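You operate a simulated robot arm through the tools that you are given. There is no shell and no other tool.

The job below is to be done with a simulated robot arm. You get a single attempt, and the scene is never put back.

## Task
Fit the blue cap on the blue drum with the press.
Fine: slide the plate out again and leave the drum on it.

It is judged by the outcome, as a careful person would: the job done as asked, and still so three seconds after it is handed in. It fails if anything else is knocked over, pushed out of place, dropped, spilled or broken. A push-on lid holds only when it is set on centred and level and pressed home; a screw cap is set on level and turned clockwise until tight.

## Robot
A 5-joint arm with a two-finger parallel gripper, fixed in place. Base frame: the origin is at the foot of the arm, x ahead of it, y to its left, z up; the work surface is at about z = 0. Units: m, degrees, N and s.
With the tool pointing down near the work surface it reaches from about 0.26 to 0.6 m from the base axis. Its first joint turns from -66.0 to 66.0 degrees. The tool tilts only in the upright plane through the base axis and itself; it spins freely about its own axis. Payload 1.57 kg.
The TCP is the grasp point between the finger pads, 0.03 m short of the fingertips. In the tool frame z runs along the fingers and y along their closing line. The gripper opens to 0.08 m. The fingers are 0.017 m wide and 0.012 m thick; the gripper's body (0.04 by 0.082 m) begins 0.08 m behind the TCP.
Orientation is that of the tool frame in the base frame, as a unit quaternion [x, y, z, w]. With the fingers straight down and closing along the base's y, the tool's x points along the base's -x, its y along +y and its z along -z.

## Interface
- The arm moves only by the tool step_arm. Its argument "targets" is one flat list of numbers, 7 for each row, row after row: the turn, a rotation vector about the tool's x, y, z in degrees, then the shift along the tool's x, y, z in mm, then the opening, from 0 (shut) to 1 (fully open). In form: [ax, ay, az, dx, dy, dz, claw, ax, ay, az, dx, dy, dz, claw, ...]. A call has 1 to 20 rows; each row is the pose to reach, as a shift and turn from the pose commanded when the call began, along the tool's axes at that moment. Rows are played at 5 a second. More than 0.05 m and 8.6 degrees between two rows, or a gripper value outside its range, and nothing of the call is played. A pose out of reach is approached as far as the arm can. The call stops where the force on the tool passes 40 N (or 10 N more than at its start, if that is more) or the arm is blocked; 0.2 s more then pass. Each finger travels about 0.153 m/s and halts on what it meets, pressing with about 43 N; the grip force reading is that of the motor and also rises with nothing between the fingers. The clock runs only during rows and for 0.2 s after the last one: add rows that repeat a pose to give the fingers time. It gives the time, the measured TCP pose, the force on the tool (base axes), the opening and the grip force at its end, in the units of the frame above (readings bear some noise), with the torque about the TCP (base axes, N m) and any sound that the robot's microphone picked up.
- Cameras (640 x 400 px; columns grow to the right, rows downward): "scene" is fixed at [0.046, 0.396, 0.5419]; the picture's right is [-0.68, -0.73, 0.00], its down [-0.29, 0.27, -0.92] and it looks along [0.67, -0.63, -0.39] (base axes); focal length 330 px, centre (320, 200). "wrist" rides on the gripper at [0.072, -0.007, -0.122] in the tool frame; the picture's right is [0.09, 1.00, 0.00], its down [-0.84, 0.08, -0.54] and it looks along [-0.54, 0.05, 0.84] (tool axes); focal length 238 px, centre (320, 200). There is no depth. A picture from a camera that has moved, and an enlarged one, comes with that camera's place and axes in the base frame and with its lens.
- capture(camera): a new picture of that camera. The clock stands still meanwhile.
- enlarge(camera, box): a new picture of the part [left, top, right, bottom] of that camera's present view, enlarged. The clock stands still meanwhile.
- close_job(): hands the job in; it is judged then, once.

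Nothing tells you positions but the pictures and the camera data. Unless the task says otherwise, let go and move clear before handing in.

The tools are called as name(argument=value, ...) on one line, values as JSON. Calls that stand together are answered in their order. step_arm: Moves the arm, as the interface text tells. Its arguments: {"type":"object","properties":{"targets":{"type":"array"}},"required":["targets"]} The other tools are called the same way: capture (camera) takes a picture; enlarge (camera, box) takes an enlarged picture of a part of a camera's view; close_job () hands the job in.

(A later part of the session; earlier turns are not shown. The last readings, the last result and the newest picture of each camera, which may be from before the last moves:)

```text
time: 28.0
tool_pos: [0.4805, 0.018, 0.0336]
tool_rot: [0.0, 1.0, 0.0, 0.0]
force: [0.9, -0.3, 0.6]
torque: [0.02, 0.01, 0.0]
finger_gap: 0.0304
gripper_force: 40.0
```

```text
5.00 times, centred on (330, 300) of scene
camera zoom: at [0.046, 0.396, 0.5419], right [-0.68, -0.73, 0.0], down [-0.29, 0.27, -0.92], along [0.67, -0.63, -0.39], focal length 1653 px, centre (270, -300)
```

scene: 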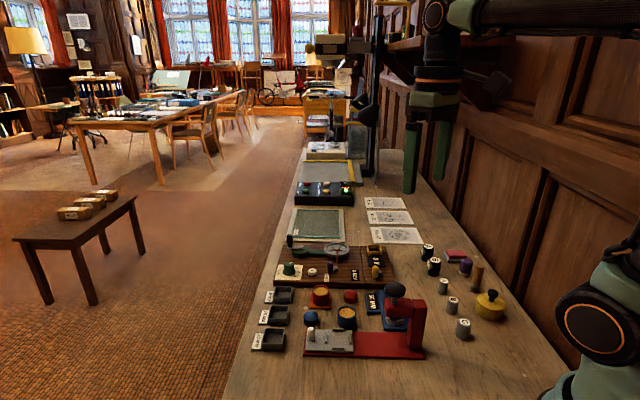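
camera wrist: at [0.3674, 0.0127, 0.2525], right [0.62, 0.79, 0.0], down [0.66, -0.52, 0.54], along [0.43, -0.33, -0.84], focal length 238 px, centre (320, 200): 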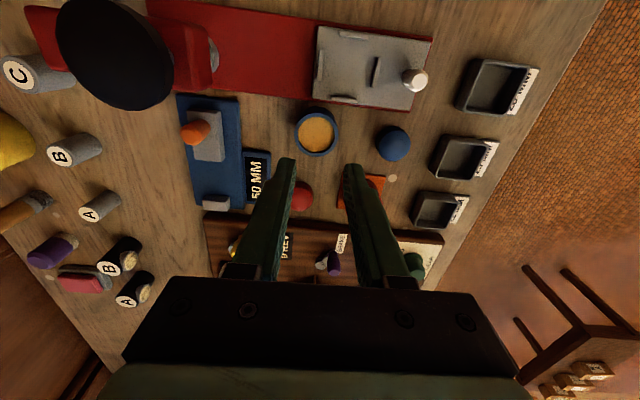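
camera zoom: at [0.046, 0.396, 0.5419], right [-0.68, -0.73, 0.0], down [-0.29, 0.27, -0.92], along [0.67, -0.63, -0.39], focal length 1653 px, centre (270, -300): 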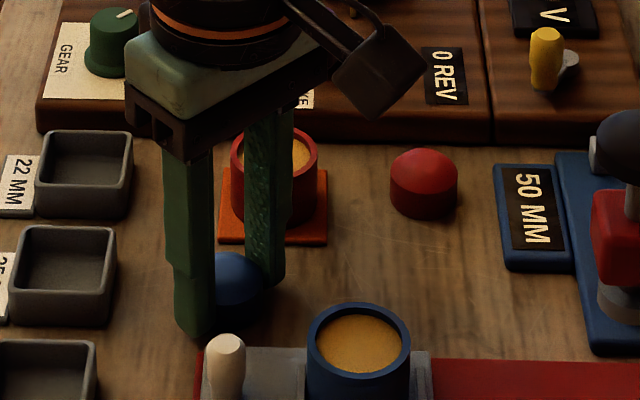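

The cap is gripped at 30.4 mm. I'll test-lift it.

step_arm(targets=[0, 0, 0, 0, 0, -3, 0.2, 0, 0, 0, 0, 0, -6, 0.2, 0, 0, 0, 0, 0, -9, 0.2, 0, 0, 0, 0, 0, -12, 0.2, 0, 0, 0, 0, 0, -12, 0.2])

enlarge(camera="wrist", box=[260, 120, 380, 240])

enlarge(camera="scene", box=[280, 260, 380, 340])

```text
time: 29.2
tool_pos: [0.4801, 0.0179, 0.0471]
tool_rot: [0.0, 1.0, 0.0, 0.0]
force: [-0.9, -0.2, 0.5]
torque: [-0.01, -0.01, -0.01]
finger_gap: 0.0307
gripper_force: 39.1
```

```text
3.33 times, centred on (320, 180) of wrist
camera zoom: at [0.4082, 0.0114, 0.1689], right [-0.09, 1.0, 0.0], down [0.84, 0.08, 0.54], along [0.54, 0.05, -0.84], focal length 794 px, centre (320, 267)
```

zoom: 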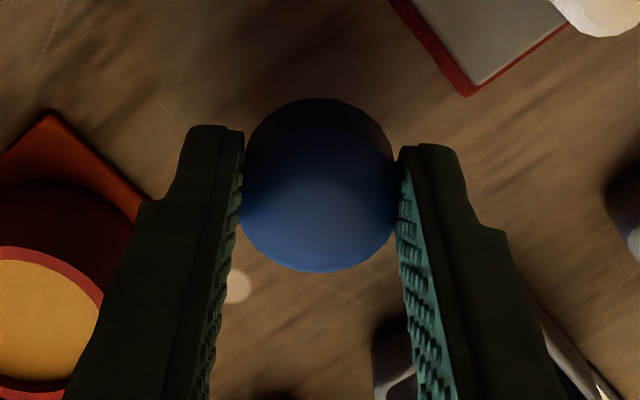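

```text
5.00 times, centred on (330, 300) of scene
camera zoom: at [0.046, 0.396, 0.5419], right [-0.68, -0.73, 0.0], down [-0.29, 0.27, -0.92], along [0.67, -0.63, -0.39], focal length 1653 px, centre (270, -300)
```

zoom: 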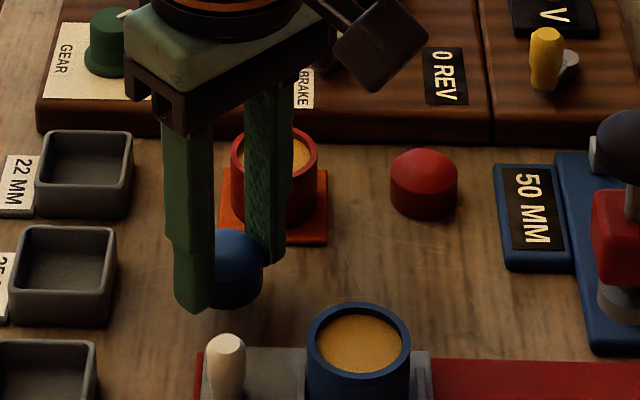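

The cap is held and level, sitting about 2 mm ahead of the tool axis. I'll carry it over the drum mouth.

step_arm(targets=[0, 0, 0, 0, 0, -20, 0.2, 0, 0, 0, 0, 0, -42, 0.2, 0, 0, 0, 0, 0, -63, 0.2, 0, 0, 0, 22, 1, -63, 0.2, 0, 0, 0, 44, 2, -63, 0.2, 0, 0, 0, 66, 3, -63, 0.2, 0, 0, 0, 86, 3.3, -63, 0.2, 0, 0, 0, 86, 3.3, -63, 0.2, 0, 0, 0, 86, 3.3, -50, 0.2, 0, 0, 0, 86, 3.3, -43, 0.2, 0, 0, 0, 86, 3.3, -43, 0.2, 0, 0, 0, 86, 3.3, -43, 0.2])

enlarge(camera="wrist", box=[260, 120, 380, 240])

enlarge(camera="scene", box=[290, 280, 370, 360])

```text
time: 31.8
tool_pos: [0.3932, 0.0201, 0.0895]
tool_rot: [-0.001, 1.0, 0.0, 0.0]
force: [-0.4, -0.4, -0.6]
torque: [-0.02, 0.0, -0.03]
finger_gap: 0.0304
gripper_force: 39.3
```

```text
3.33 times, centred on (320, 180) of wrist
camera zoom: at [0.3222, 0.0141, 0.2118], right [-0.09, 1.0, 0.0], down [0.84, 0.08, 0.54], along [0.54, 0.05, -0.84], focal length 794 px, centre (320, 267)
```

zoom: 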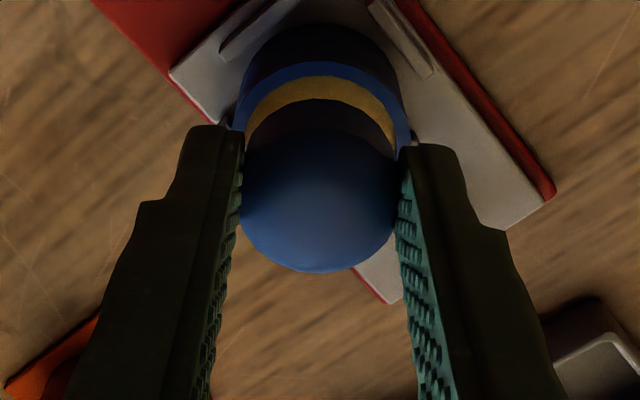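

```text
5.00 times, centred on (330, 320) of scene
camera zoom: at [0.046, 0.396, 0.5419], right [-0.68, -0.73, 0.0], down [-0.29, 0.27, -0.92], along [0.67, -0.63, -0.39], focal length 1653 px, centre (270, -400)
```

zoom: 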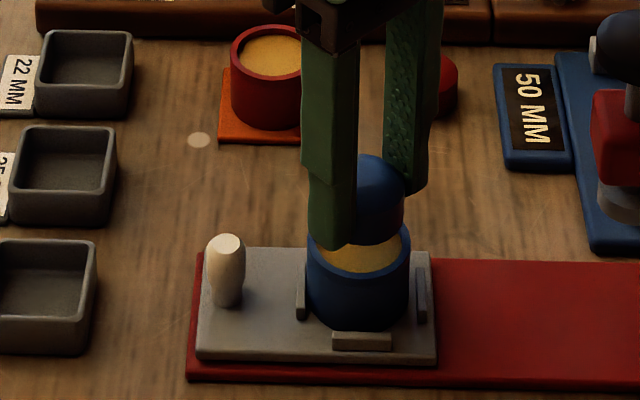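

The cap needs to go about 2 mm further ahead and about 1 mm to the left. I'll correct that and come down to just above the rim.

step_arm(targets=[0, 0, 0, -2, 0.8, 0, 0.2, 0, 0, 0, -2, 0.8, 4, 0.2, 0, 0, 0, -2, 0.8, 8, 0.2, 0, 0, 0, -2, 0.8, 8, 0.2, 0, 0, 0, -2, 0.8, 8, 0.2])

enlarge(camera="wrist", box=[270, 130, 370, 230])

enlarge(camera="scene", box=[310, 280, 370, 350])

```text
time: 33.0
tool_pos: [0.3962, 0.0226, 0.0819]
tool_rot: [0.001, 1.0, -0.001, 0.0]
force: [0.2, -0.1, -0.4]
torque: [-0.05, -0.01, 0.02]
finger_gap: 0.0305
gripper_force: 40.1
```

```text
4.00 times, centred on (320, 180) of wrist
camera zoom: at [0.323, 0.015, 0.204], right [-0.09, 1.0, 0.0], down [0.84, 0.08, 0.54], along [0.54, 0.05, -0.84], focal length 953 px, centre (320, 280)
```

zoom: 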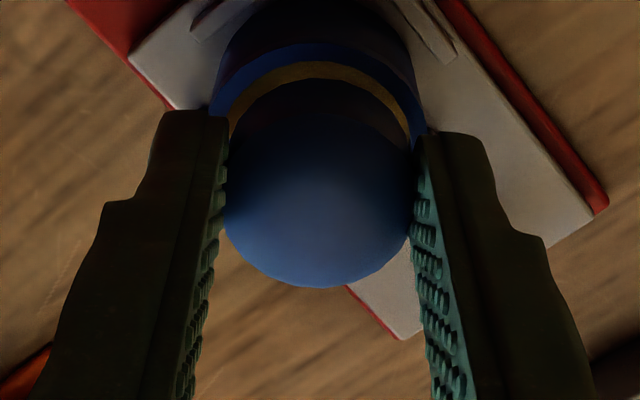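

```text
5.71 times, centred on (340, 315) of scene
camera zoom: at [0.046, 0.396, 0.5419], right [-0.68, -0.73, 0.0], down [-0.29, 0.27, -0.92], along [0.67, -0.63, -0.39], focal length 1889 px, centre (206, -457)
```

zoom: 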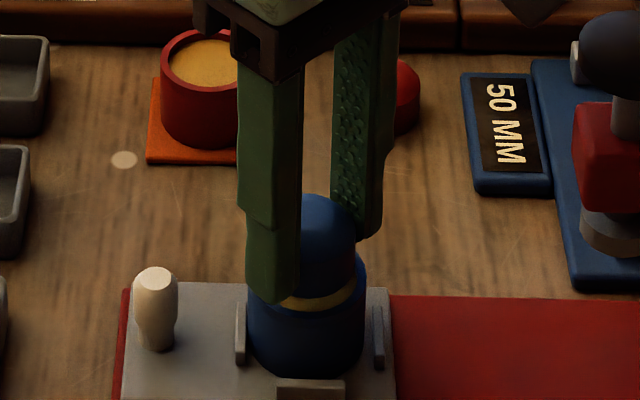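

step_arm(targets=[0, 0, 0, -1.3, 0.5, 0, 0.2, 0, 0, 0, -1.3, 0.5, 1.5, 0.2, 0, 0, 0, -1.3, 0.5, 3, 0.2, 0, 0, 0, -1.3, 0.5, 3, 0.2, 0, 0, 0, -1.3, 0.5, 3, 0.2])

enlarge(camera="wrist", box=[280, 130, 360, 190])

enlarge(camera="scene", box=[310, 290, 360, 350])

```text
time: 34.2
tool_pos: [0.398, 0.0208, 0.0791]
tool_rot: [0.0, 1.0, 0.0, 0.0]
force: [0.1, -0.1, 0.1]
torque: [0.0, -0.01, -0.02]
finger_gap: 0.0306
gripper_force: 39.3
```

```text
6.67 times, centred on (320, 160) of wrist
camera zoom: at [0.3257, 0.0155, 0.2012], right [-0.09, 1.0, 0.0], down [0.84, 0.08, 0.54], along [0.54, 0.05, -0.84], focal length 1589 px, centre (320, 467)
```

zoom: 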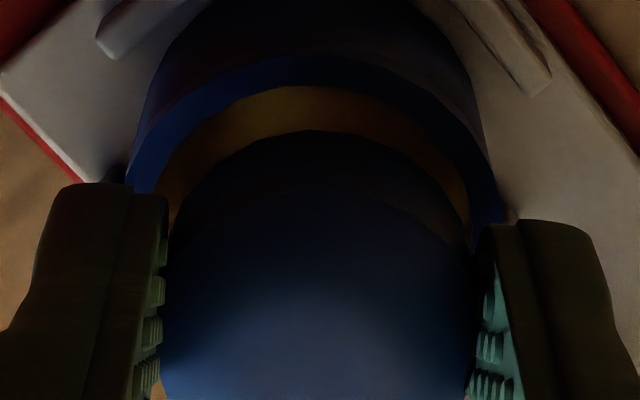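

```text
6.67 times, centred on (335, 320) of scene
camera zoom: at [0.046, 0.396, 0.5419], right [-0.68, -0.73, 0.0], down [-0.29, 0.27, -0.92], along [0.67, -0.63, -0.39], focal length 2204 px, centre (220, -600)
```

zoom: 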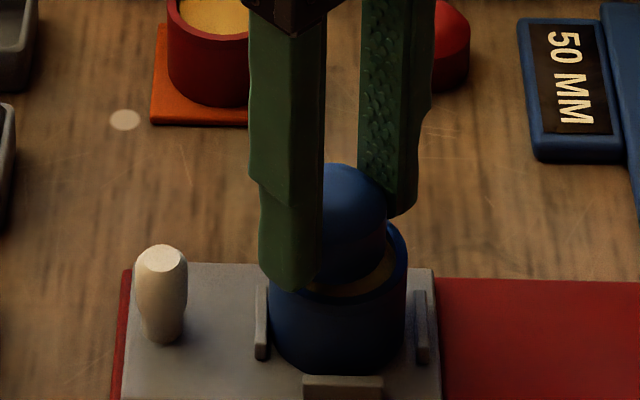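

It overshot slightly, and is now about 1.3 mm too far ahead. I'll back it off and check again.

step_arm(targets=[0, 0, 0, 0.7, 0, 0, 0.2, 0, 0, 0, 1.3, 0, 0, 0.2, 0, 0, 0, 1.3, 0, 0, 0.2, 0, 0, 0, 1.3, 0, 0, 0.2, 0, 0, 0, 1.3, 0, 0, 0.2])

enlarge(camera="wrist", box=[280, 130, 360, 190])

enlarge(camera="scene", box=[310, 290, 360, 350])

```text
time: 35.4
tool_pos: [0.3969, 0.0213, 0.0781]
tool_rot: [0.0, 1.0, -0.001, 0.0]
force: [-1.0, 1.0, 0.5]
torque: [0.02, -0.03, 0.0]
finger_gap: 0.0303
gripper_force: 39.5
```

```text
6.67 times, centred on (320, 160) of wrist
camera zoom: at [0.3248, 0.0148, 0.2013], right [-0.09, 1.0, 0.0], down [0.84, 0.08, 0.54], along [0.54, 0.05, -0.84], focal length 1589 px, centre (320, 467)
```

zoom: 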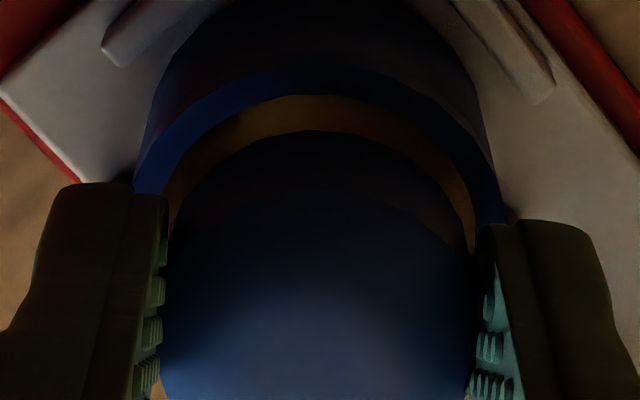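

```text
6.67 times, centred on (335, 320) of scene
camera zoom: at [0.046, 0.396, 0.5419], right [-0.68, -0.73, 0.0], down [-0.29, 0.27, -0.92], along [0.67, -0.63, -0.39], focal length 2204 px, centre (220, -600)
```

zoom: 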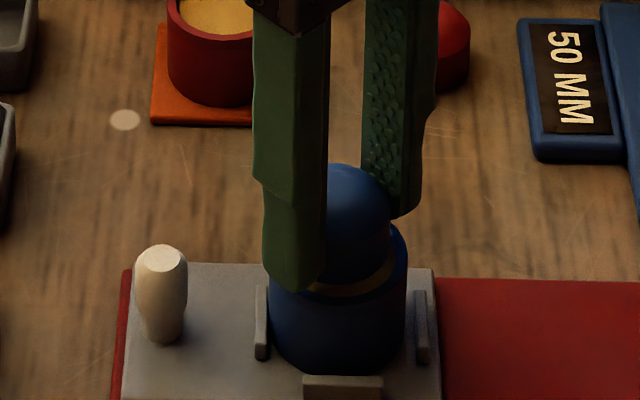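

It is now centred to about half a millimetre. I'll lower it in small steps until there is contact.

step_arm(targets=[0, 0, 0, 0.2, 0.2, 1, 0.2, 0, 0, 0, 0.2, 0.2, 2, 0.2, 0, 0, 0, 0.2, 0.2, 2, 0.2])

step_arm(targets=[0, 0, 0, 0, 0, 0.7, 0.2, 0, 0, 0, 0, 0, 1.4, 0.2, 0, 0, 0, 0, 0, 1.4, 0.2])

enlarge(camera="wrist", box=[280, 130, 360, 190])

enlarge(camera="scene", box=[310, 290, 360, 350])

```text
time: 36.2
tool_pos: [0.3968, 0.0218, 0.0764]
tool_rot: [0.0, 1.0, 0.001, 0.0]
force: [0.2, -0.7, -0.1]
torque: [0.0, 0.01, 0.02]
finger_gap: 0.0305
gripper_force: 39.6
```

```text
time: 37.0
tool_pos: [0.3959, 0.021, 0.0754]
tool_rot: [0.0, 1.0, 0.0, 0.0]
force: [0.2, -0.6, -0.2]
torque: [0.0, -0.01, -0.01]
finger_gap: 0.0305
gripper_force: 39.5
```

```text
6.67 times, centred on (320, 160) of wrist
camera zoom: at [0.3236, 0.0152, 0.1979], right [-0.09, 1.0, 0.0], down [0.84, 0.08, 0.54], along [0.54, 0.05, -0.84], focal length 1589 px, centre (320, 467)
```

zoom: 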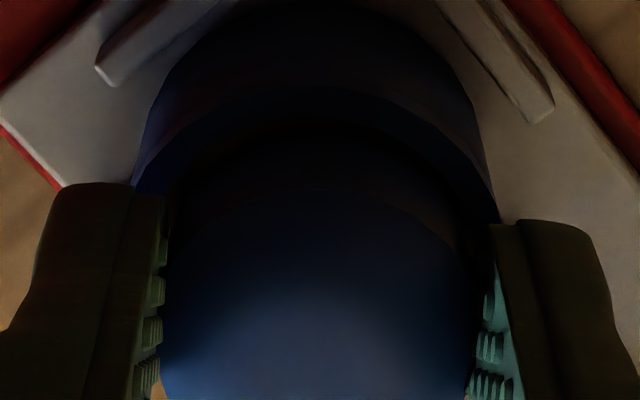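

```text
6.67 times, centred on (335, 320) of scene
camera zoom: at [0.046, 0.396, 0.5419], right [-0.68, -0.73, 0.0], down [-0.29, 0.27, -0.92], along [0.67, -0.63, -0.39], focal length 2204 px, centre (220, -600)
```

zoom: 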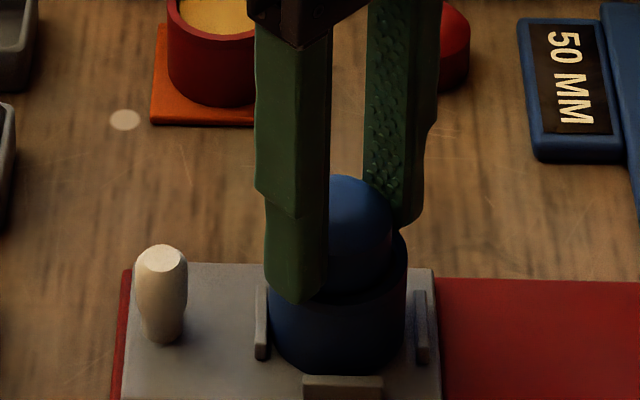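

step_arm(targets=[0, 0, 0, -0.8, 0.2, 0, 0.2, 0, 0, 0, -0.8, 0.2, 0.5, 0.2, 0, 0, 0, -0.8, 0.2, 1, 0.2, 0, 0, 0, -0.8, 0.2, 1, 0.2])

enlarge(camera="wrist", box=[280, 130, 360, 190])

enlarge(camera="scene", box=[310, 290, 360, 350])

```text
time: 38.0
tool_pos: [0.3962, 0.0227, 0.0736]
tool_rot: [0.0, 1.0, 0.0, 0.0]
force: [0.4, -0.3, -1.2]
torque: [0.03, 0.0, -0.01]
finger_gap: 0.0305
gripper_force: 39.0
```

```text
6.67 times, centred on (320, 160) of wrist
camera zoom: at [0.3246, 0.0157, 0.1971], right [-0.09, 1.0, 0.0], down [0.84, 0.08, 0.54], along [0.54, 0.05, -0.84], focal length 1589 px, centre (320, 467)
```

zoom: 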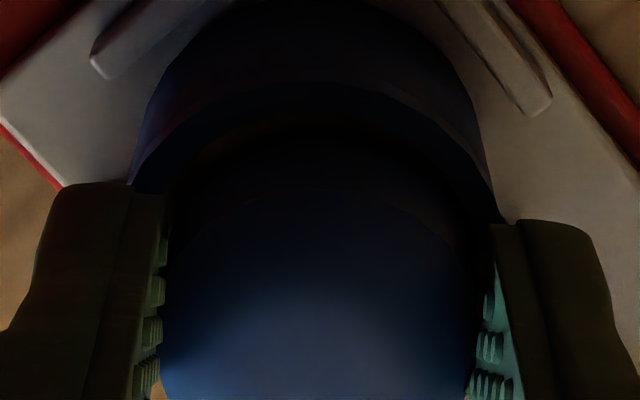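

```text
6.67 times, centred on (335, 320) of scene
camera zoom: at [0.046, 0.396, 0.5419], right [-0.68, -0.73, 0.0], down [-0.29, 0.27, -0.92], along [0.67, -0.63, -0.39], focal length 2204 px, centre (220, -600)
```

zoom: 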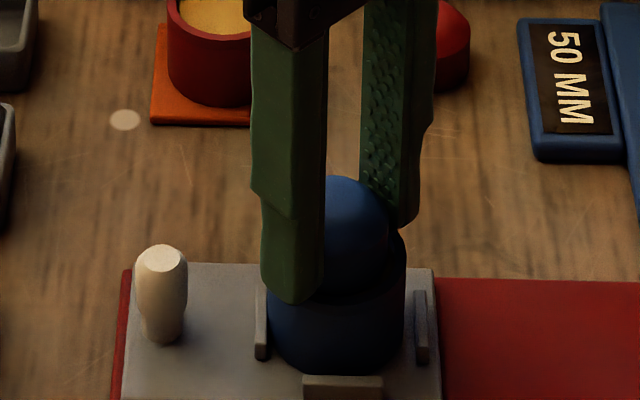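

step_arm(targets=[0, 0, 0, 0, 0, 0.5, 0.2, 0, 0, 0, 0, 0, 1, 0.2, 0, 0, 0, 0, 0, 1, 0.2])

step_arm(targets=[0, 0, 0, 0, 0, 0.5, 0.2, 0, 0, 0, 0, 0, 1, 0.2, 0, 0, 0, 0, 0, 1, 0.2])

enlarge(camera="wrist", box=[280, 130, 360, 190])

enlarge(camera="scene", box=[310, 290, 360, 350])

```text
time: 38.8
tool_pos: [0.3973, 0.0216, 0.0738]
tool_rot: [0.0, 1.0, 0.0, 0.0]
force: [0.0, 0.2, 0.1]
torque: [-0.02, -0.01, -0.01]
finger_gap: 0.0305
gripper_force: 40.0
```

```text
time: 39.6
tool_pos: [0.3977, 0.022, 0.0728]
tool_rot: [0.0, 1.0, -0.001, 0.0]
force: [-5.3, -3.2, 20.6]
torque: [-0.19, 0.25, 0.0]
finger_gap: 0.0303
gripper_force: 39.5
```

```text
6.67 times, centred on (320, 160) of wrist
camera zoom: at [0.325, 0.016, 0.1953], right [-0.09, 1.0, 0.0], down [0.84, 0.08, 0.54], along [0.54, 0.05, -0.84], focal length 1589 px, centre (320, 467)
```

zoom: 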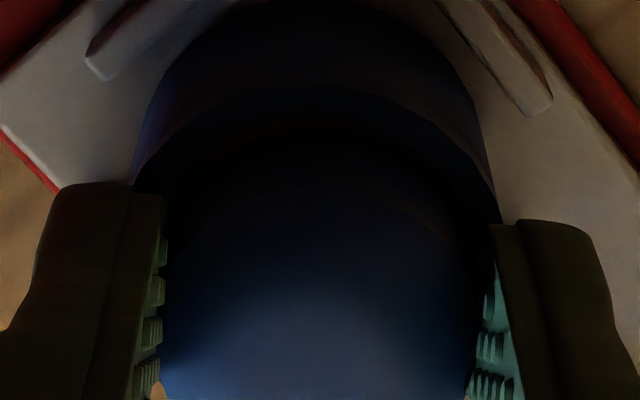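

```text
6.67 times, centred on (335, 320) of scene
camera zoom: at [0.046, 0.396, 0.5419], right [-0.68, -0.73, 0.0], down [-0.29, 0.27, -0.92], along [0.67, -0.63, -0.39], focal length 2204 px, centre (220, -600)
```

zoom: 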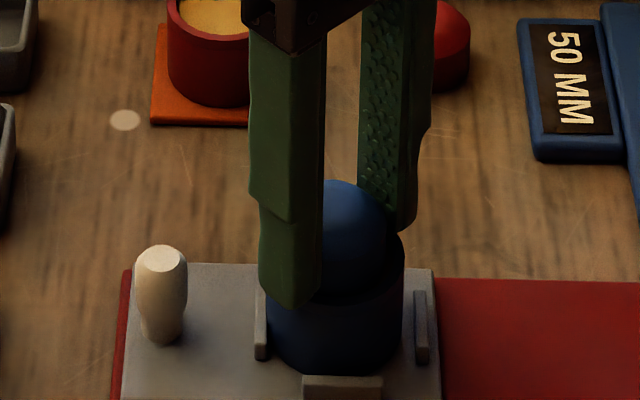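

Contact at about 20 N with some sideways load. I'll ease off a little and relieve the side force before deciding.

step_arm(targets=[0, 0, 0, 0.4, -0.2, -0.4, 0.2, 0, 0, 0, 0.8, -0.4, -0.7, 0.2, 0, 0, 0, 0.8, -0.4, -0.7, 0.2])

enlarge(camera="scene", box=[310, 290, 360, 350])

enlarge(camera="wrist", box=[260, 120, 380, 240])

```text
time: 40.4
tool_pos: [0.3949, 0.0214, 0.0736]
tool_rot: [0.0, 1.0, 0.0, 0.0]
force: [2.1, -0.8, 6.1]
torque: [-0.09, -0.07, 0.02]
finger_gap: 0.0304
gripper_force: 39.3
```

```text
6.67 times, centred on (335, 320) of scene
camera zoom: at [0.046, 0.396, 0.5419], right [-0.68, -0.73, 0.0], down [-0.29, 0.27, -0.92], along [0.67, -0.63, -0.39], focal length 2204 px, centre (220, -600)
```

zoom: 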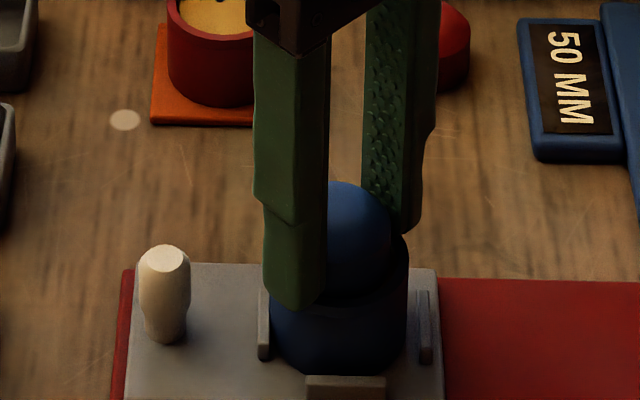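

```text
3.33 times, centred on (320, 180) of wrist
camera zoom: at [0.3236, 0.0156, 0.1954], right [-0.09, 1.0, 0.0], down [0.84, 0.08, 0.54], along [0.54, 0.05, -0.84], focal length 794 px, centre (320, 267)
```

zoom: 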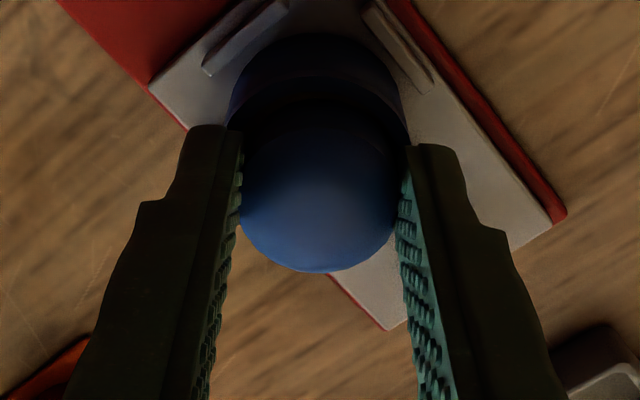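

Moving the cap now carries the drum and plate along, so it is seated in the mouth. I'll release it and lift clear.

step_arm(targets=[0, 0, 0, -0.2, 0, 0, 0.3, 0, 0, 0, -0.2, 0, 0, 0.42, 0, 0, 0, -0.2, 0, 0, 0.5, 0, 0, 0, -0.2, 0, 0, 0.58, 0, 0, 0, -0.2, 0, -3, 0.6, 0, 0, 0, -0.2, 0, -15, 0.6, 0, 0, 0, -0.2, 0, -35, 0.7, 0, 0, 0, -0.2, 0, -57, 0.8, 0, 0, 0, -0.2, 0, -57, 0.8])

enlarge(camera="scene", box=[310, 290, 360, 350])

enlarge(camera="wrist", box=[240, 80, 400, 240])

```text
time: 42.4
tool_pos: [0.3979, 0.0212, 0.1293]
tool_rot: [0.0, 1.0, 0.0, 0.0]
force: [0.1, -0.5, -0.3]
torque: [0.0, 0.01, 0.04]
finger_gap: 0.064
gripper_force: 0.1
```

```text
6.67 times, centred on (335, 320) of scene
camera zoom: at [0.046, 0.396, 0.5419], right [-0.68, -0.73, 0.0], down [-0.29, 0.27, -0.92], along [0.67, -0.63, -0.39], focal length 2204 px, centre (220, -600)
```

zoom: 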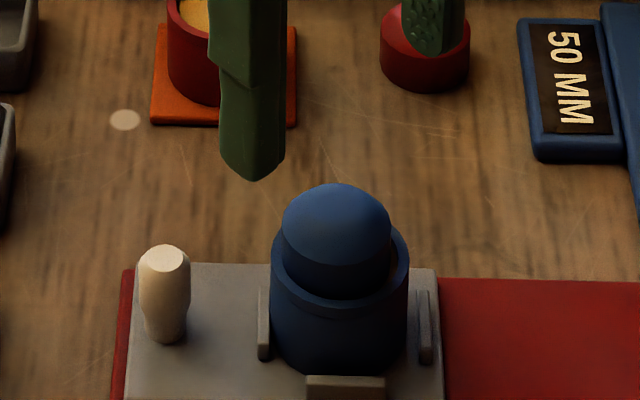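

```text
2.50 times, centred on (320, 160) of wrist
camera zoom: at [0.326, 0.0142, 0.2521], right [-0.09, 1.0, 0.0], down [0.84, 0.08, 0.54], along [0.54, 0.05, -0.84], focal length 596 px, centre (320, 300)
```

zoom: 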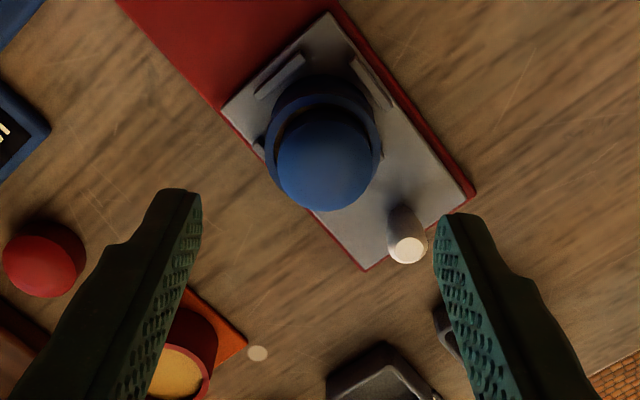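

The cap is standing level and centred in the mouth. Next I'll turn the gripper over the plate's handle at about (0.431, 0.058), with the camera side facing away from the press.

step_arm(targets=[0, 0, 8.4, -3, 3, 0, 0.6, 0, 0, 16.8, -6, 6, 0, 0.6, 0, 0, 25.2, -9, 9, 0, 0.6, 0, 0, 33.6, -12, 12, 0, 0.6, 0, 0, 42, -15, 15, 0, 0.6, 0, 0, 50.4, -18, 18, 0, 0.6, 0, 0, 58.8, -21, 21, 0, 0.6, 0, 0, 67.2, -24, 24, 0, 0.6, 0, 0, 75.6, -26, 27, 0, 0.6, 0, 0, 84, -28, 30, 0, 0.6, 0, 0, 92.4, -30, 33, 0, 0.6, 0, 0, 100.8, -33, 37, 0, 0.6, 0, 0, 109.2, -33, 37, 0, 0.6, 0, 0, 117.6, -33, 37, 0, 0.6, 0, 0, 126, -33, 37, 0, 0.6, 0, 0, 134.5, -33, 37, 0, 0.6, 0, 0, 134.5, -33, 37, 15, 0.6, 0, 0, 134.5, -33, 37, 30, 0.6, 0, 0, 134.5, -33, 37, 30, 0.6])

capture(camera="wrist")

enlarge(camera="wrist", box=[240, 80, 400, 240])

enlarge(camera="scene", box=[280, 260, 440, 360])

```text
time: 46.4
tool_pos: [0.4298, 0.0601, 0.0997]
tool_rot: [0.922, 0.388, 0.0, 0.0]
force: [-0.5, -0.4, 0.1]
torque: [0.0, -0.02, -0.03]
finger_gap: 0.048
gripper_force: 0.0
```

```text
taken
camera wrist: at [0.4747, 0.116, 0.2225], right [0.77, -0.63, 0.0], down [-0.53, -0.65, 0.54], along [-0.34, -0.42, -0.84], focal length 238 px, centre (320, 200)
```

wrist: 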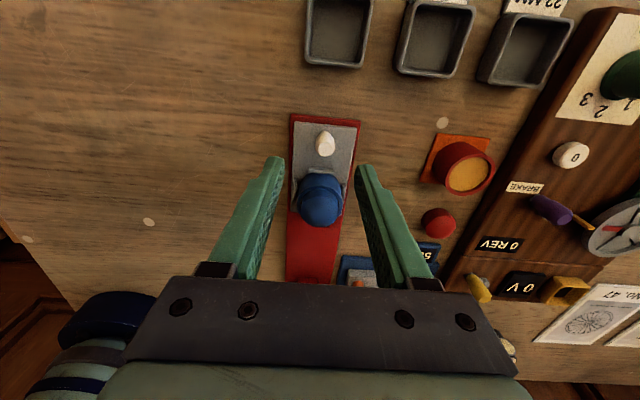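

```text
2.50 times, centred on (320, 160) of wrist
camera zoom: at [0.4747, 0.116, 0.2225], right [0.77, -0.63, 0.0], down [-0.53, -0.65, 0.54], along [-0.34, -0.42, -0.84], focal length 596 px, centre (320, 300)
```

zoom: 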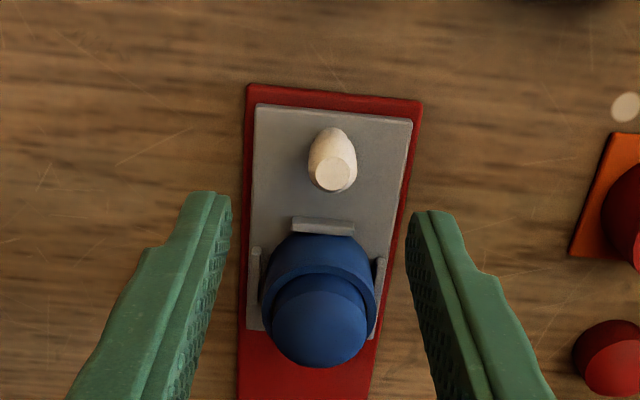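

```text
4.00 times, centred on (360, 310) of scene
camera zoom: at [0.046, 0.396, 0.5419], right [-0.68, -0.73, 0.0], down [-0.29, 0.27, -0.92], along [0.67, -0.63, -0.39], focal length 1322 px, centre (160, -240)
```

zoom: 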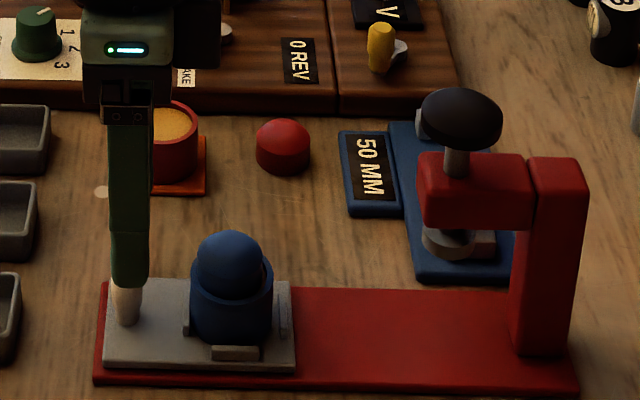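

The handle is about 5 mm along tool x and 3 mm along tool y from my aim. I'll correct that and come down.

step_arm(targets=[0, 0, 0, 4.8, 3.4, 0, 0.6, 0, 0, 0, 4.8, 3.4, 10, 0.6, 0, 0, 0, 4.8, 3.4, 22, 0.6, 0, 0, 0, 4.8, 3.4, 22, 0.6, 0, 0, 0, 4.8, 3.4, 22, 0.6])

enlarge(camera="wrist", box=[240, 80, 400, 240])

enlarge(camera="scene", box=[280, 270, 360, 360])

```text
time: 47.6
tool_pos: [0.4355, 0.0601, 0.0785]
tool_rot: [0.922, 0.386, 0.0, 0.0]
force: [0.2, 0.1, 0.4]
torque: [0.0, -0.04, 0.03]
finger_gap: 0.0481
gripper_force: 0.0
```

```text
2.50 times, centred on (320, 160) of wrist
camera zoom: at [0.4809, 0.1169, 0.201], right [0.78, -0.63, 0.0], down [-0.53, -0.65, 0.54], along [-0.34, -0.42, -0.84], focal length 596 px, centre (320, 300)
```

zoom: 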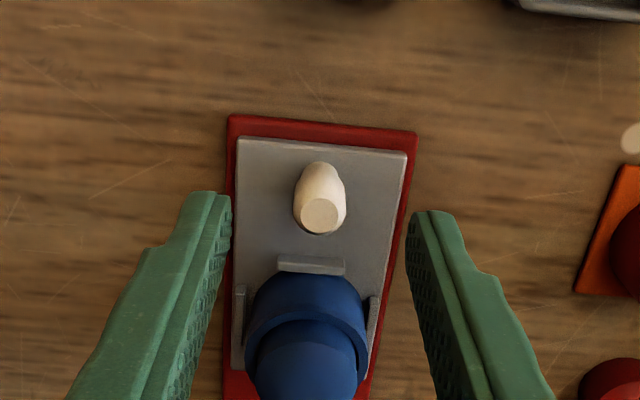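

```text
4.44 times, centred on (320, 315) of scene
camera zoom: at [0.046, 0.396, 0.5419], right [-0.68, -0.73, 0.0], down [-0.29, 0.27, -0.92], along [0.67, -0.63, -0.39], focal length 1469 px, centre (320, -311)
```

zoom: 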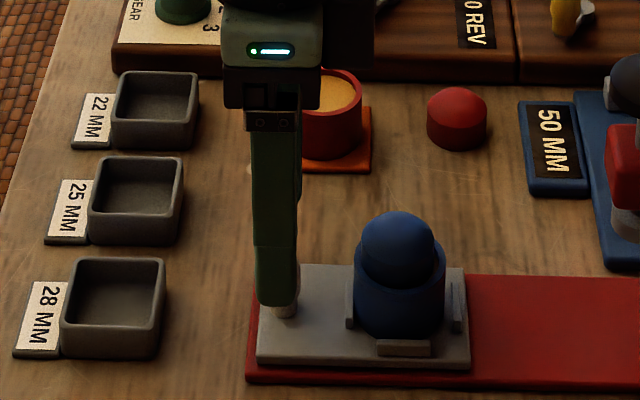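

The handle is centred between the fingers. I'll go down and grip it.

step_arm(targets=[0, 0, 0, 0, 0, 10, 0.6, 0, 0, 0, 0, 0, 20, 0.6, 0, 0, 0, 0, 0, 28, 0.6, 0, 0, 0, 0, 0, 28, 0.45, 0, 0, 0, 0, 0, 28, 0.3, 0, 0, 0, 0, 0, 28, 0.2, 0, 0, 0, 0, 0, 28, 0.1, 0, 0, 0, 0, 0, 28, 0.05, 0, 0, 0, 0, 0, 28, 0.05])

enlarge(camera="wrist", box=[240, 80, 400, 240])

enlarge(camera="scene", box=[280, 260, 440, 360])

```text
time: 49.6
tool_pos: [0.4342, 0.0601, 0.0505]
tool_rot: [0.922, 0.387, -0.001, 0.0]
force: [-10.5, 12.3, 4.1]
torque: [0.3, 0.07, -0.03]
finger_gap: 0.0152
gripper_force: 31.8
```

```text
2.50 times, centred on (320, 160) of wrist
camera zoom: at [0.4806, 0.1162, 0.1723], right [0.78, -0.63, 0.0], down [-0.53, -0.65, 0.54], along [-0.34, -0.42, -0.84], focal length 596 px, centre (320, 300)
```

zoom: 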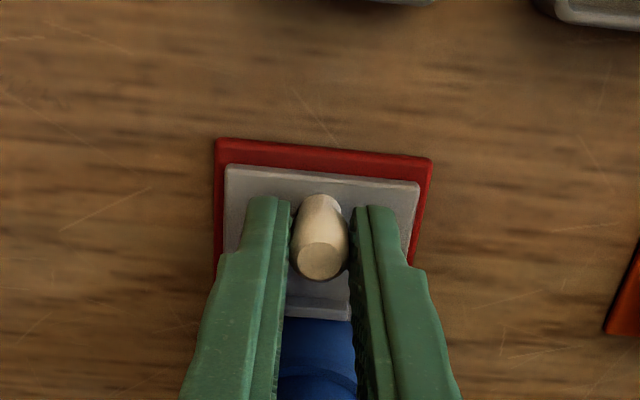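

```text
4.00 times, centred on (360, 310) of scene
camera zoom: at [0.046, 0.396, 0.5419], right [-0.68, -0.73, 0.0], down [-0.29, 0.27, -0.92], along [0.67, -0.63, -0.39], focal length 1322 px, centre (160, -240)
```

zoom: 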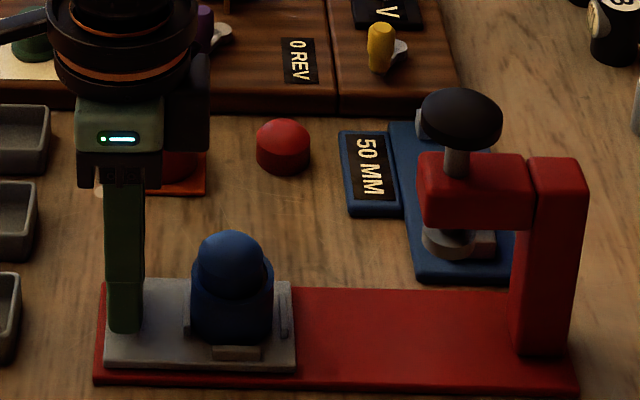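

The handle is gripped, but there is some side load. I'll relieve it first, then slide the plate in.

step_arm(targets=[0, 0, 0, 0, -0.6, 0, 0.05, 0, 0, 0, 0, -1.2, 0, 0.05, 0, 0, 0, 0, -1.2, 0, 0.05])

step_arm(targets=[0, 0, 0, -3, 0, 0, 0.05, 0, 0, 0, -8, 0, 0, 0.05, 0, 0, 0, -15, 0, 0, 0.05, 0, 0, 0, -15, 0, 0, 0.05])

enlarge(camera="scene", box=[280, 260, 440, 360])

```text
time: 50.4
tool_pos: [0.4342, 0.0605, 0.0488]
tool_rot: [0.922, 0.387, 0.0, 0.0]
force: [-1.3, 1.8, -7.2]
torque: [-0.19, 0.28, 0.02]
finger_gap: 0.0159
gripper_force: 30.7
```

```text
time: 51.4
tool_pos: [0.423, 0.0494, 0.0496]
tool_rot: [0.922, 0.387, 0.0, 0.0]
force: [3.8, -2.9, -15.7]
torque: [0.41, -0.53, 0.03]
finger_gap: 0.0158
gripper_force: 30.9
```

```text
4.00 times, centred on (360, 310) of scene
camera zoom: at [0.0461, 0.396, 0.5419], right [-0.68, -0.73, 0.0], down [-0.29, 0.27, -0.92], along [0.67, -0.63, -0.39], focal length 1322 px, centre (160, -240)
```

zoom: 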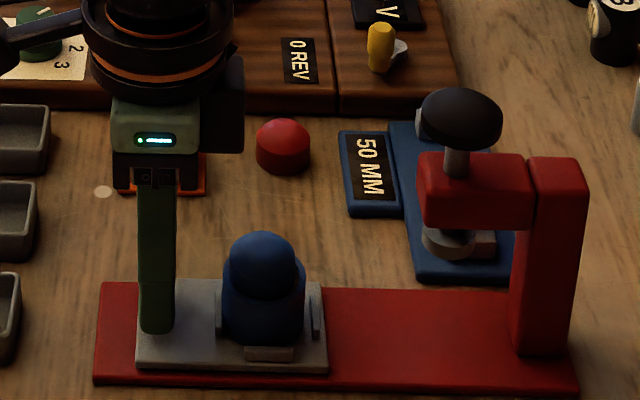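

The plate is sliding well. I'll ease the vertical load and keep going.

step_arm(targets=[0, 0, 0, -5, 0, 0.5, 0.05, 0, 0, 0, -12, 0, 1, 0.05, 0, 0, 0, -20, 0, 1, 0.05, 0, 0, 0, -28, 0, 1, 0.05, 0, 0, 0, -35, 0, 1, 0.05, 0, 0, 0, -35, 0, 1, 0.05])

enlarge(camera="scene", box=[280, 260, 440, 360])

```text
time: 52.8
tool_pos: [0.3994, 0.0246, 0.0505]
tool_rot: [0.922, 0.386, 0.001, 0.001]
force: [5.4, -5.3, 15.7]
torque: [-0.11, -0.04, 0.05]
finger_gap: 0.0155
gripper_force: 31.4
```

```text
4.00 times, centred on (360, 310) of scene
camera zoom: at [0.046, 0.396, 0.5419], right [-0.68, -0.73, 0.0], down [-0.29, 0.27, -0.92], along [0.67, -0.63, -0.39], focal length 1322 px, centre (160, -240)
```

zoom: 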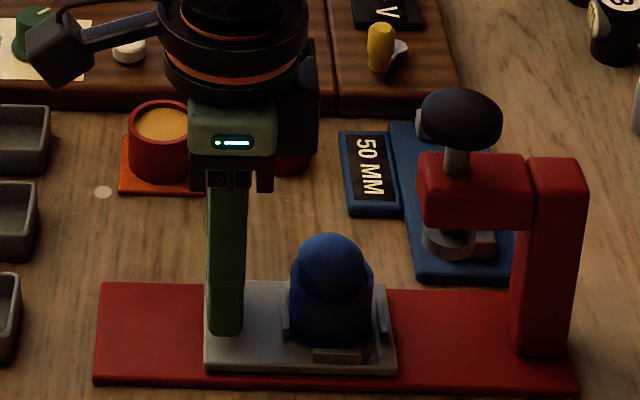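

enlarge(camera="scene", box=[300, 210, 440, 330])

capture(camera="scene")

capture(camera="wrist")

```text
3.33 times, centred on (370, 270) of scene
camera zoom: at [0.046, 0.396, 0.5419], right [-0.68, -0.73, 0.0], down [-0.29, 0.27, -0.92], along [0.67, -0.63, -0.39], focal length 1102 px, centre (153, -33)
```

zoom: 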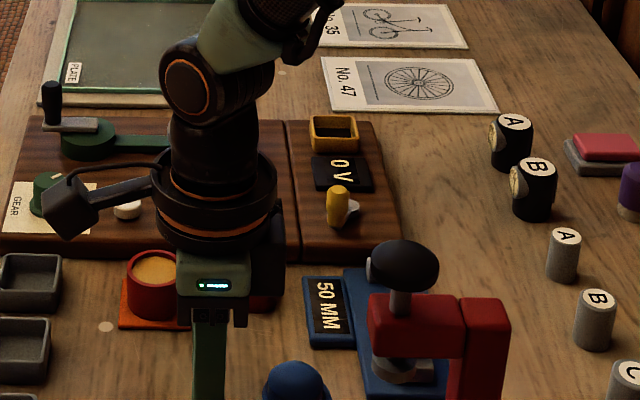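

```text
taken
```

scene: 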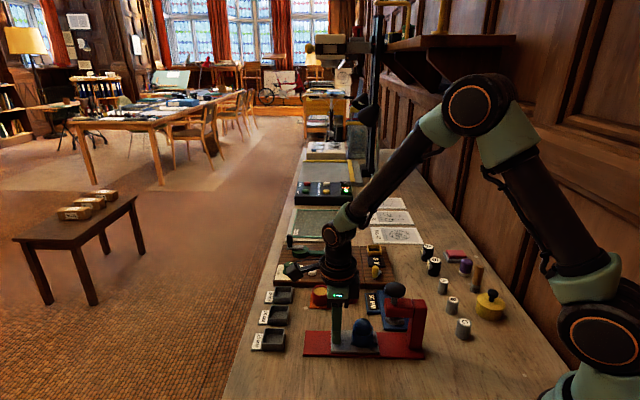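

```text
taken
camera wrist: at [0.4444, 0.0808, 0.1727], right [0.78, -0.63, 0.0], down [-0.53, -0.65, 0.54], along [-0.34, -0.42, -0.84], focal length 238 px, centre (320, 200)
```

wrist: 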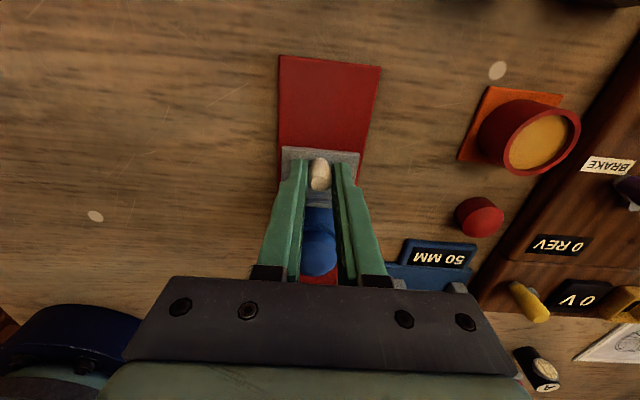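

enlarge(camera="scene", box=[310, 230, 410, 350])

enlarge(camera="scene", box=[310, 250, 370, 320])

```text
3.33 times, centred on (360, 290) of scene
camera zoom: at [0.046, 0.396, 0.5419], right [-0.68, -0.73, 0.0], down [-0.29, 0.27, -0.92], along [0.67, -0.63, -0.39], focal length 1102 px, centre (187, -100)
```

zoom: 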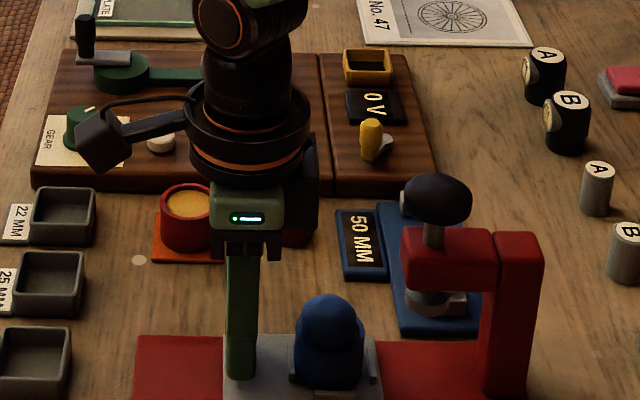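

```text
5.71 times, centred on (340, 285) of scene
camera zoom: at [0.046, 0.396, 0.5419], right [-0.68, -0.73, 0.0], down [-0.29, 0.27, -0.92], along [0.67, -0.63, -0.39], focal length 1889 px, centre (206, -286)
```

zoom: 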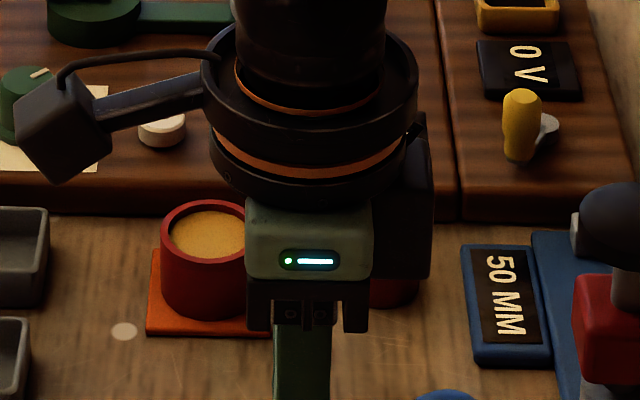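

A dark housing on the press side of the gripper would run into the press knob at full travel. I'll let go, rise, turn the gripper 180°, and regrip the handle higher up.

step_arm(targets=[0, 0, 0, 0, 0, 0, 0.15, 0, 0, 0, 0, 0, 0, 0.3, 0, 0, 0, 0, 0, 0, 0.5, 0, 0, 0, 0, 0, 0, 0.5, 0, 0, 0, 0, 0, -10, 0.5, 0, 0, 0, 0, 0, -35, 0.5, 0, 0, 0, 0, 0, -70, 0.5, 0, 0, -8.5, 0, 0, -70, 0.5, 0, 0, -17, 0, 0, -70, 0.5, 0, 0, -25.5, 0, 0, -70, 0.5, 0, 0, -34, 0, 0, -70, 0.5, 0, 0, -42.5, 0, 0, -70, 0.5, 0, 0, -51, 0, 0, -70, 0.5, 0, 0, -59.5, 0, 0, -70, 0.5, 0, 0, -68, 0, 0, -70, 0.5, 0, 0, -76.5, 0, 0, -70, 0.5, 0, 0, -85, 0, 0, -70, 0.5, 0, 0, -90, 0, 0, -70, 0.5, 0, 0, -90, 0, 0, -70, 0.5])

step_arm(targets=[0, 0, -8.5, 0, 0, 0, 0.5, 0, 0, -17, 0, 0, 0, 0.5, 0, 0, -25.5, 0, 0, 0, 0.5, 0, 0, -34, 0, 0, 0, 0.5, 0, 0, -42.5, 0, 0, 0, 0.5, 0, 0, -51, 0, 0, 0, 0.5, 0, 0, -59.5, 0, 0, 0, 0.5, 0, 0, -68, 0, 0, 0, 0.5, 0, 0, -76.5, 0, 0, 0, 0.5, 0, 0, -85, 0, 0, 0, 0.5, 0, 0, -90, 0, 0, 0, 0.5, 0, 0, -90, 0, 0, 0, 0.5])

capture(camera="wrist")

enlarge(camera="wrist", box=[240, 80, 400, 240])

enlarge(camera="scene", box=[280, 230, 440, 360])

```text
time: 56.8
tool_pos: [0.4009, 0.0262, 0.118]
tool_rot: [0.378, 0.926, 0.0, 0.0]
force: [0.6, 0.0, -0.4]
torque: [0.0, 0.02, -0.01]
finger_gap: 0.04
gripper_force: 0.0
```

```text
time: 59.4
tool_pos: [0.3992, 0.0255, 0.1192]
tool_rot: [-0.387, 0.922, 0.0, 0.0]
force: [0.4, -0.4, -0.1]
torque: [-0.01, -0.02, 0.02]
finger_gap: 0.0401
gripper_force: 0.1
```

```text
taken
camera wrist: at [0.3539, -0.0308, 0.2414], right [-0.78, 0.63, 0.0], down [0.53, 0.65, 0.54], along [0.34, 0.42, -0.84], focal length 238 px, centre (320, 200)
```

wrist: 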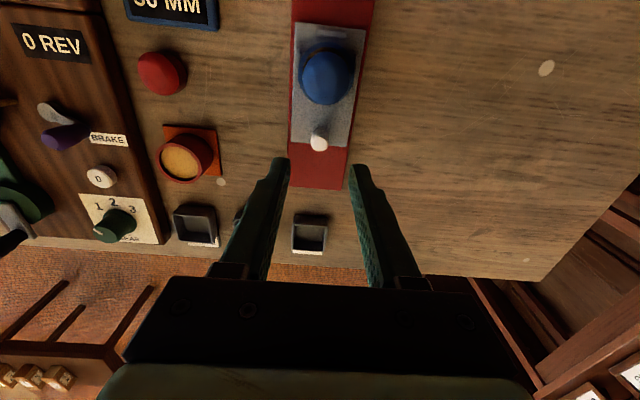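

```text
2.50 times, centred on (320, 160) of wrist
camera zoom: at [0.3539, -0.0308, 0.2414], right [-0.78, 0.63, 0.0], down [0.53, 0.65, 0.54], along [0.34, 0.42, -0.84], focal length 596 px, centre (320, 300)
```

zoom: 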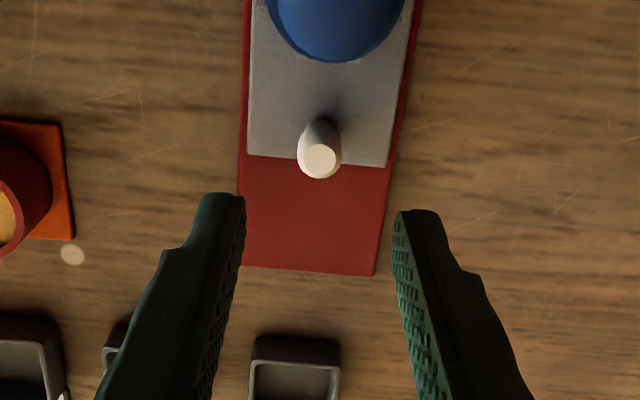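

```text
3.08 times, centred on (360, 295) of scene
camera zoom: at [0.046, 0.396, 0.5419], right [-0.68, -0.73, 0.0], down [-0.29, 0.27, -0.92], along [0.67, -0.63, -0.39], focal length 1017 px, centre (197, -92)
```

zoom: 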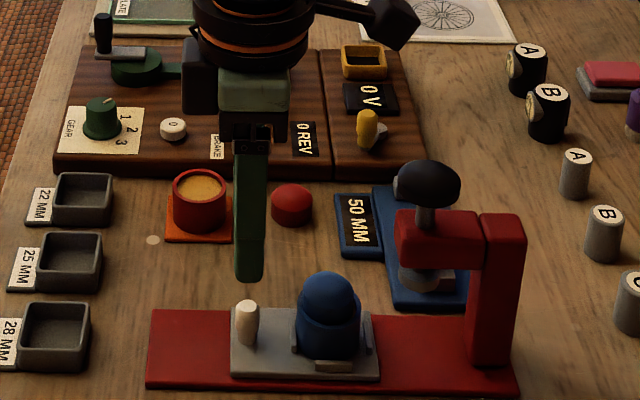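

I'm over the handle with the camera side toward the press. I'll descend to a higher grip at TCP z ≈ 0.06 and close.

step_arm(targets=[0, 0, 0, 1, 0, 20, 0.5, 0, 0, 0, 1, 0, 40, 0.5, 0, 0, 0, 1, 0, 59, 0.5, 0, 0, 0, 1, 0, 59, 0.5, 0, 0, 0, 1, 0, 59, 0.35, 0, 0, 0, 1, 0, 59, 0.25, 0, 0, 0, 1, 0, 59, 0.15, 0, 0, 0, 1, 0, 59, 0.05, 0, 0, 0, 1, 0, 59, 0.05])

enlarge(camera="scene", box=[280, 230, 440, 360])

enlarge(camera="wrist", box=[240, 80, 400, 240])

```text
time: 61.4
tool_pos: [0.3997, 0.0235, 0.0589]
tool_rot: [-0.388, 0.922, 0.001, -0.002]
force: [-16.4, 16.2, 8.0]
torque: [0.34, 0.33, -0.01]
finger_gap: 0.0151
gripper_force: 31.4
```

```text
3.08 times, centred on (360, 295) of scene
camera zoom: at [0.046, 0.396, 0.5419], right [-0.68, -0.73, 0.0], down [-0.29, 0.27, -0.92], along [0.67, -0.63, -0.39], focal length 1017 px, centre (197, -92)
```

zoom: 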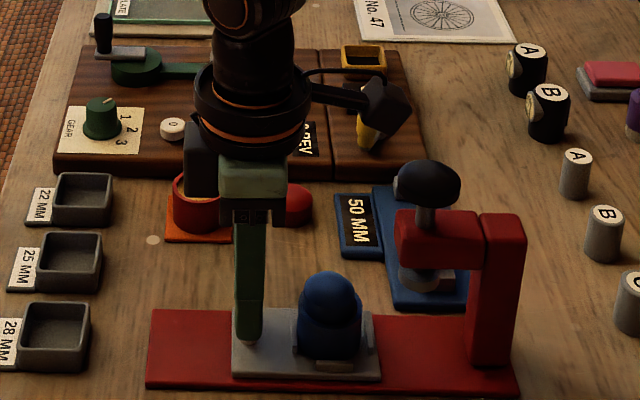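

```text
2.50 times, centred on (320, 160) of wrist
camera zoom: at [0.3538, -0.0318, 0.1818], right [-0.78, 0.63, 0.0], down [0.53, 0.65, 0.54], along [0.34, 0.42, -0.84], focal length 596 px, centre (320, 300)
```

zoom: 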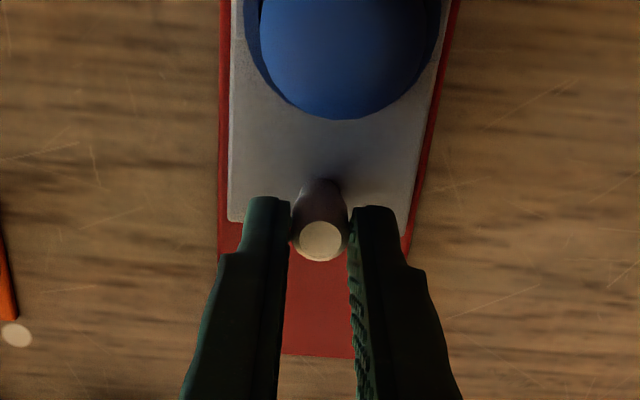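

Gripped with 23 N of side load. I'll relieve that, then slide in a controlled way.

step_arm(targets=[0, 0, 0, 0, 0.8, 0, 0.05, 0, 0, 0, 0, 1.6, -0.3, 0.05, 0, 0, 0, 0, 1.6, -0.3, 0.05])

step_arm(targets=[0, 0, 0, 4, 0, 0, 0.05, 0, 0, 0, 10, 0, 0, 0.05, 0, 0, 0, 17, 0, 0, 0.05, 0, 0, 0, 24, 0, 0, 0.05, 0, 0, 0, 24, 0, 0, 0.05])

enlarge(camera="scene", box=[280, 230, 440, 360])

```text
time: 62.2
tool_pos: [0.3993, 0.0246, 0.0584]
tool_rot: [-0.385, 0.923, -0.001, 0.001]
force: [4.6, -5.6, -22.2]
torque: [-0.08, 0.05, 0.02]
finger_gap: 0.0158
gripper_force: 31.6
```

```text
time: 63.4
tool_pos: [0.3805, 0.0074, 0.061]
tool_rot: [-0.386, 0.922, -0.002, 0.003]
force: [12.4, -12.7, 4.3]
torque: [-0.49, 0.01, -0.02]
finger_gap: 0.0153
gripper_force: 30.9
```

```text
3.08 times, centred on (360, 295) of scene
camera zoom: at [0.046, 0.396, 0.5419], right [-0.68, -0.73, 0.0], down [-0.29, 0.27, -0.92], along [0.67, -0.63, -0.39], focal length 1017 px, centre (197, -92)
```

zoom: 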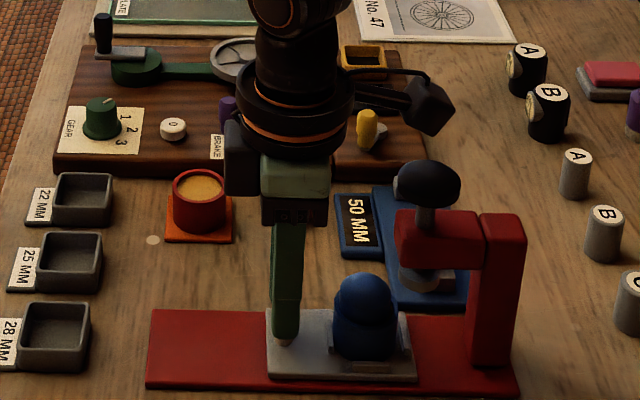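

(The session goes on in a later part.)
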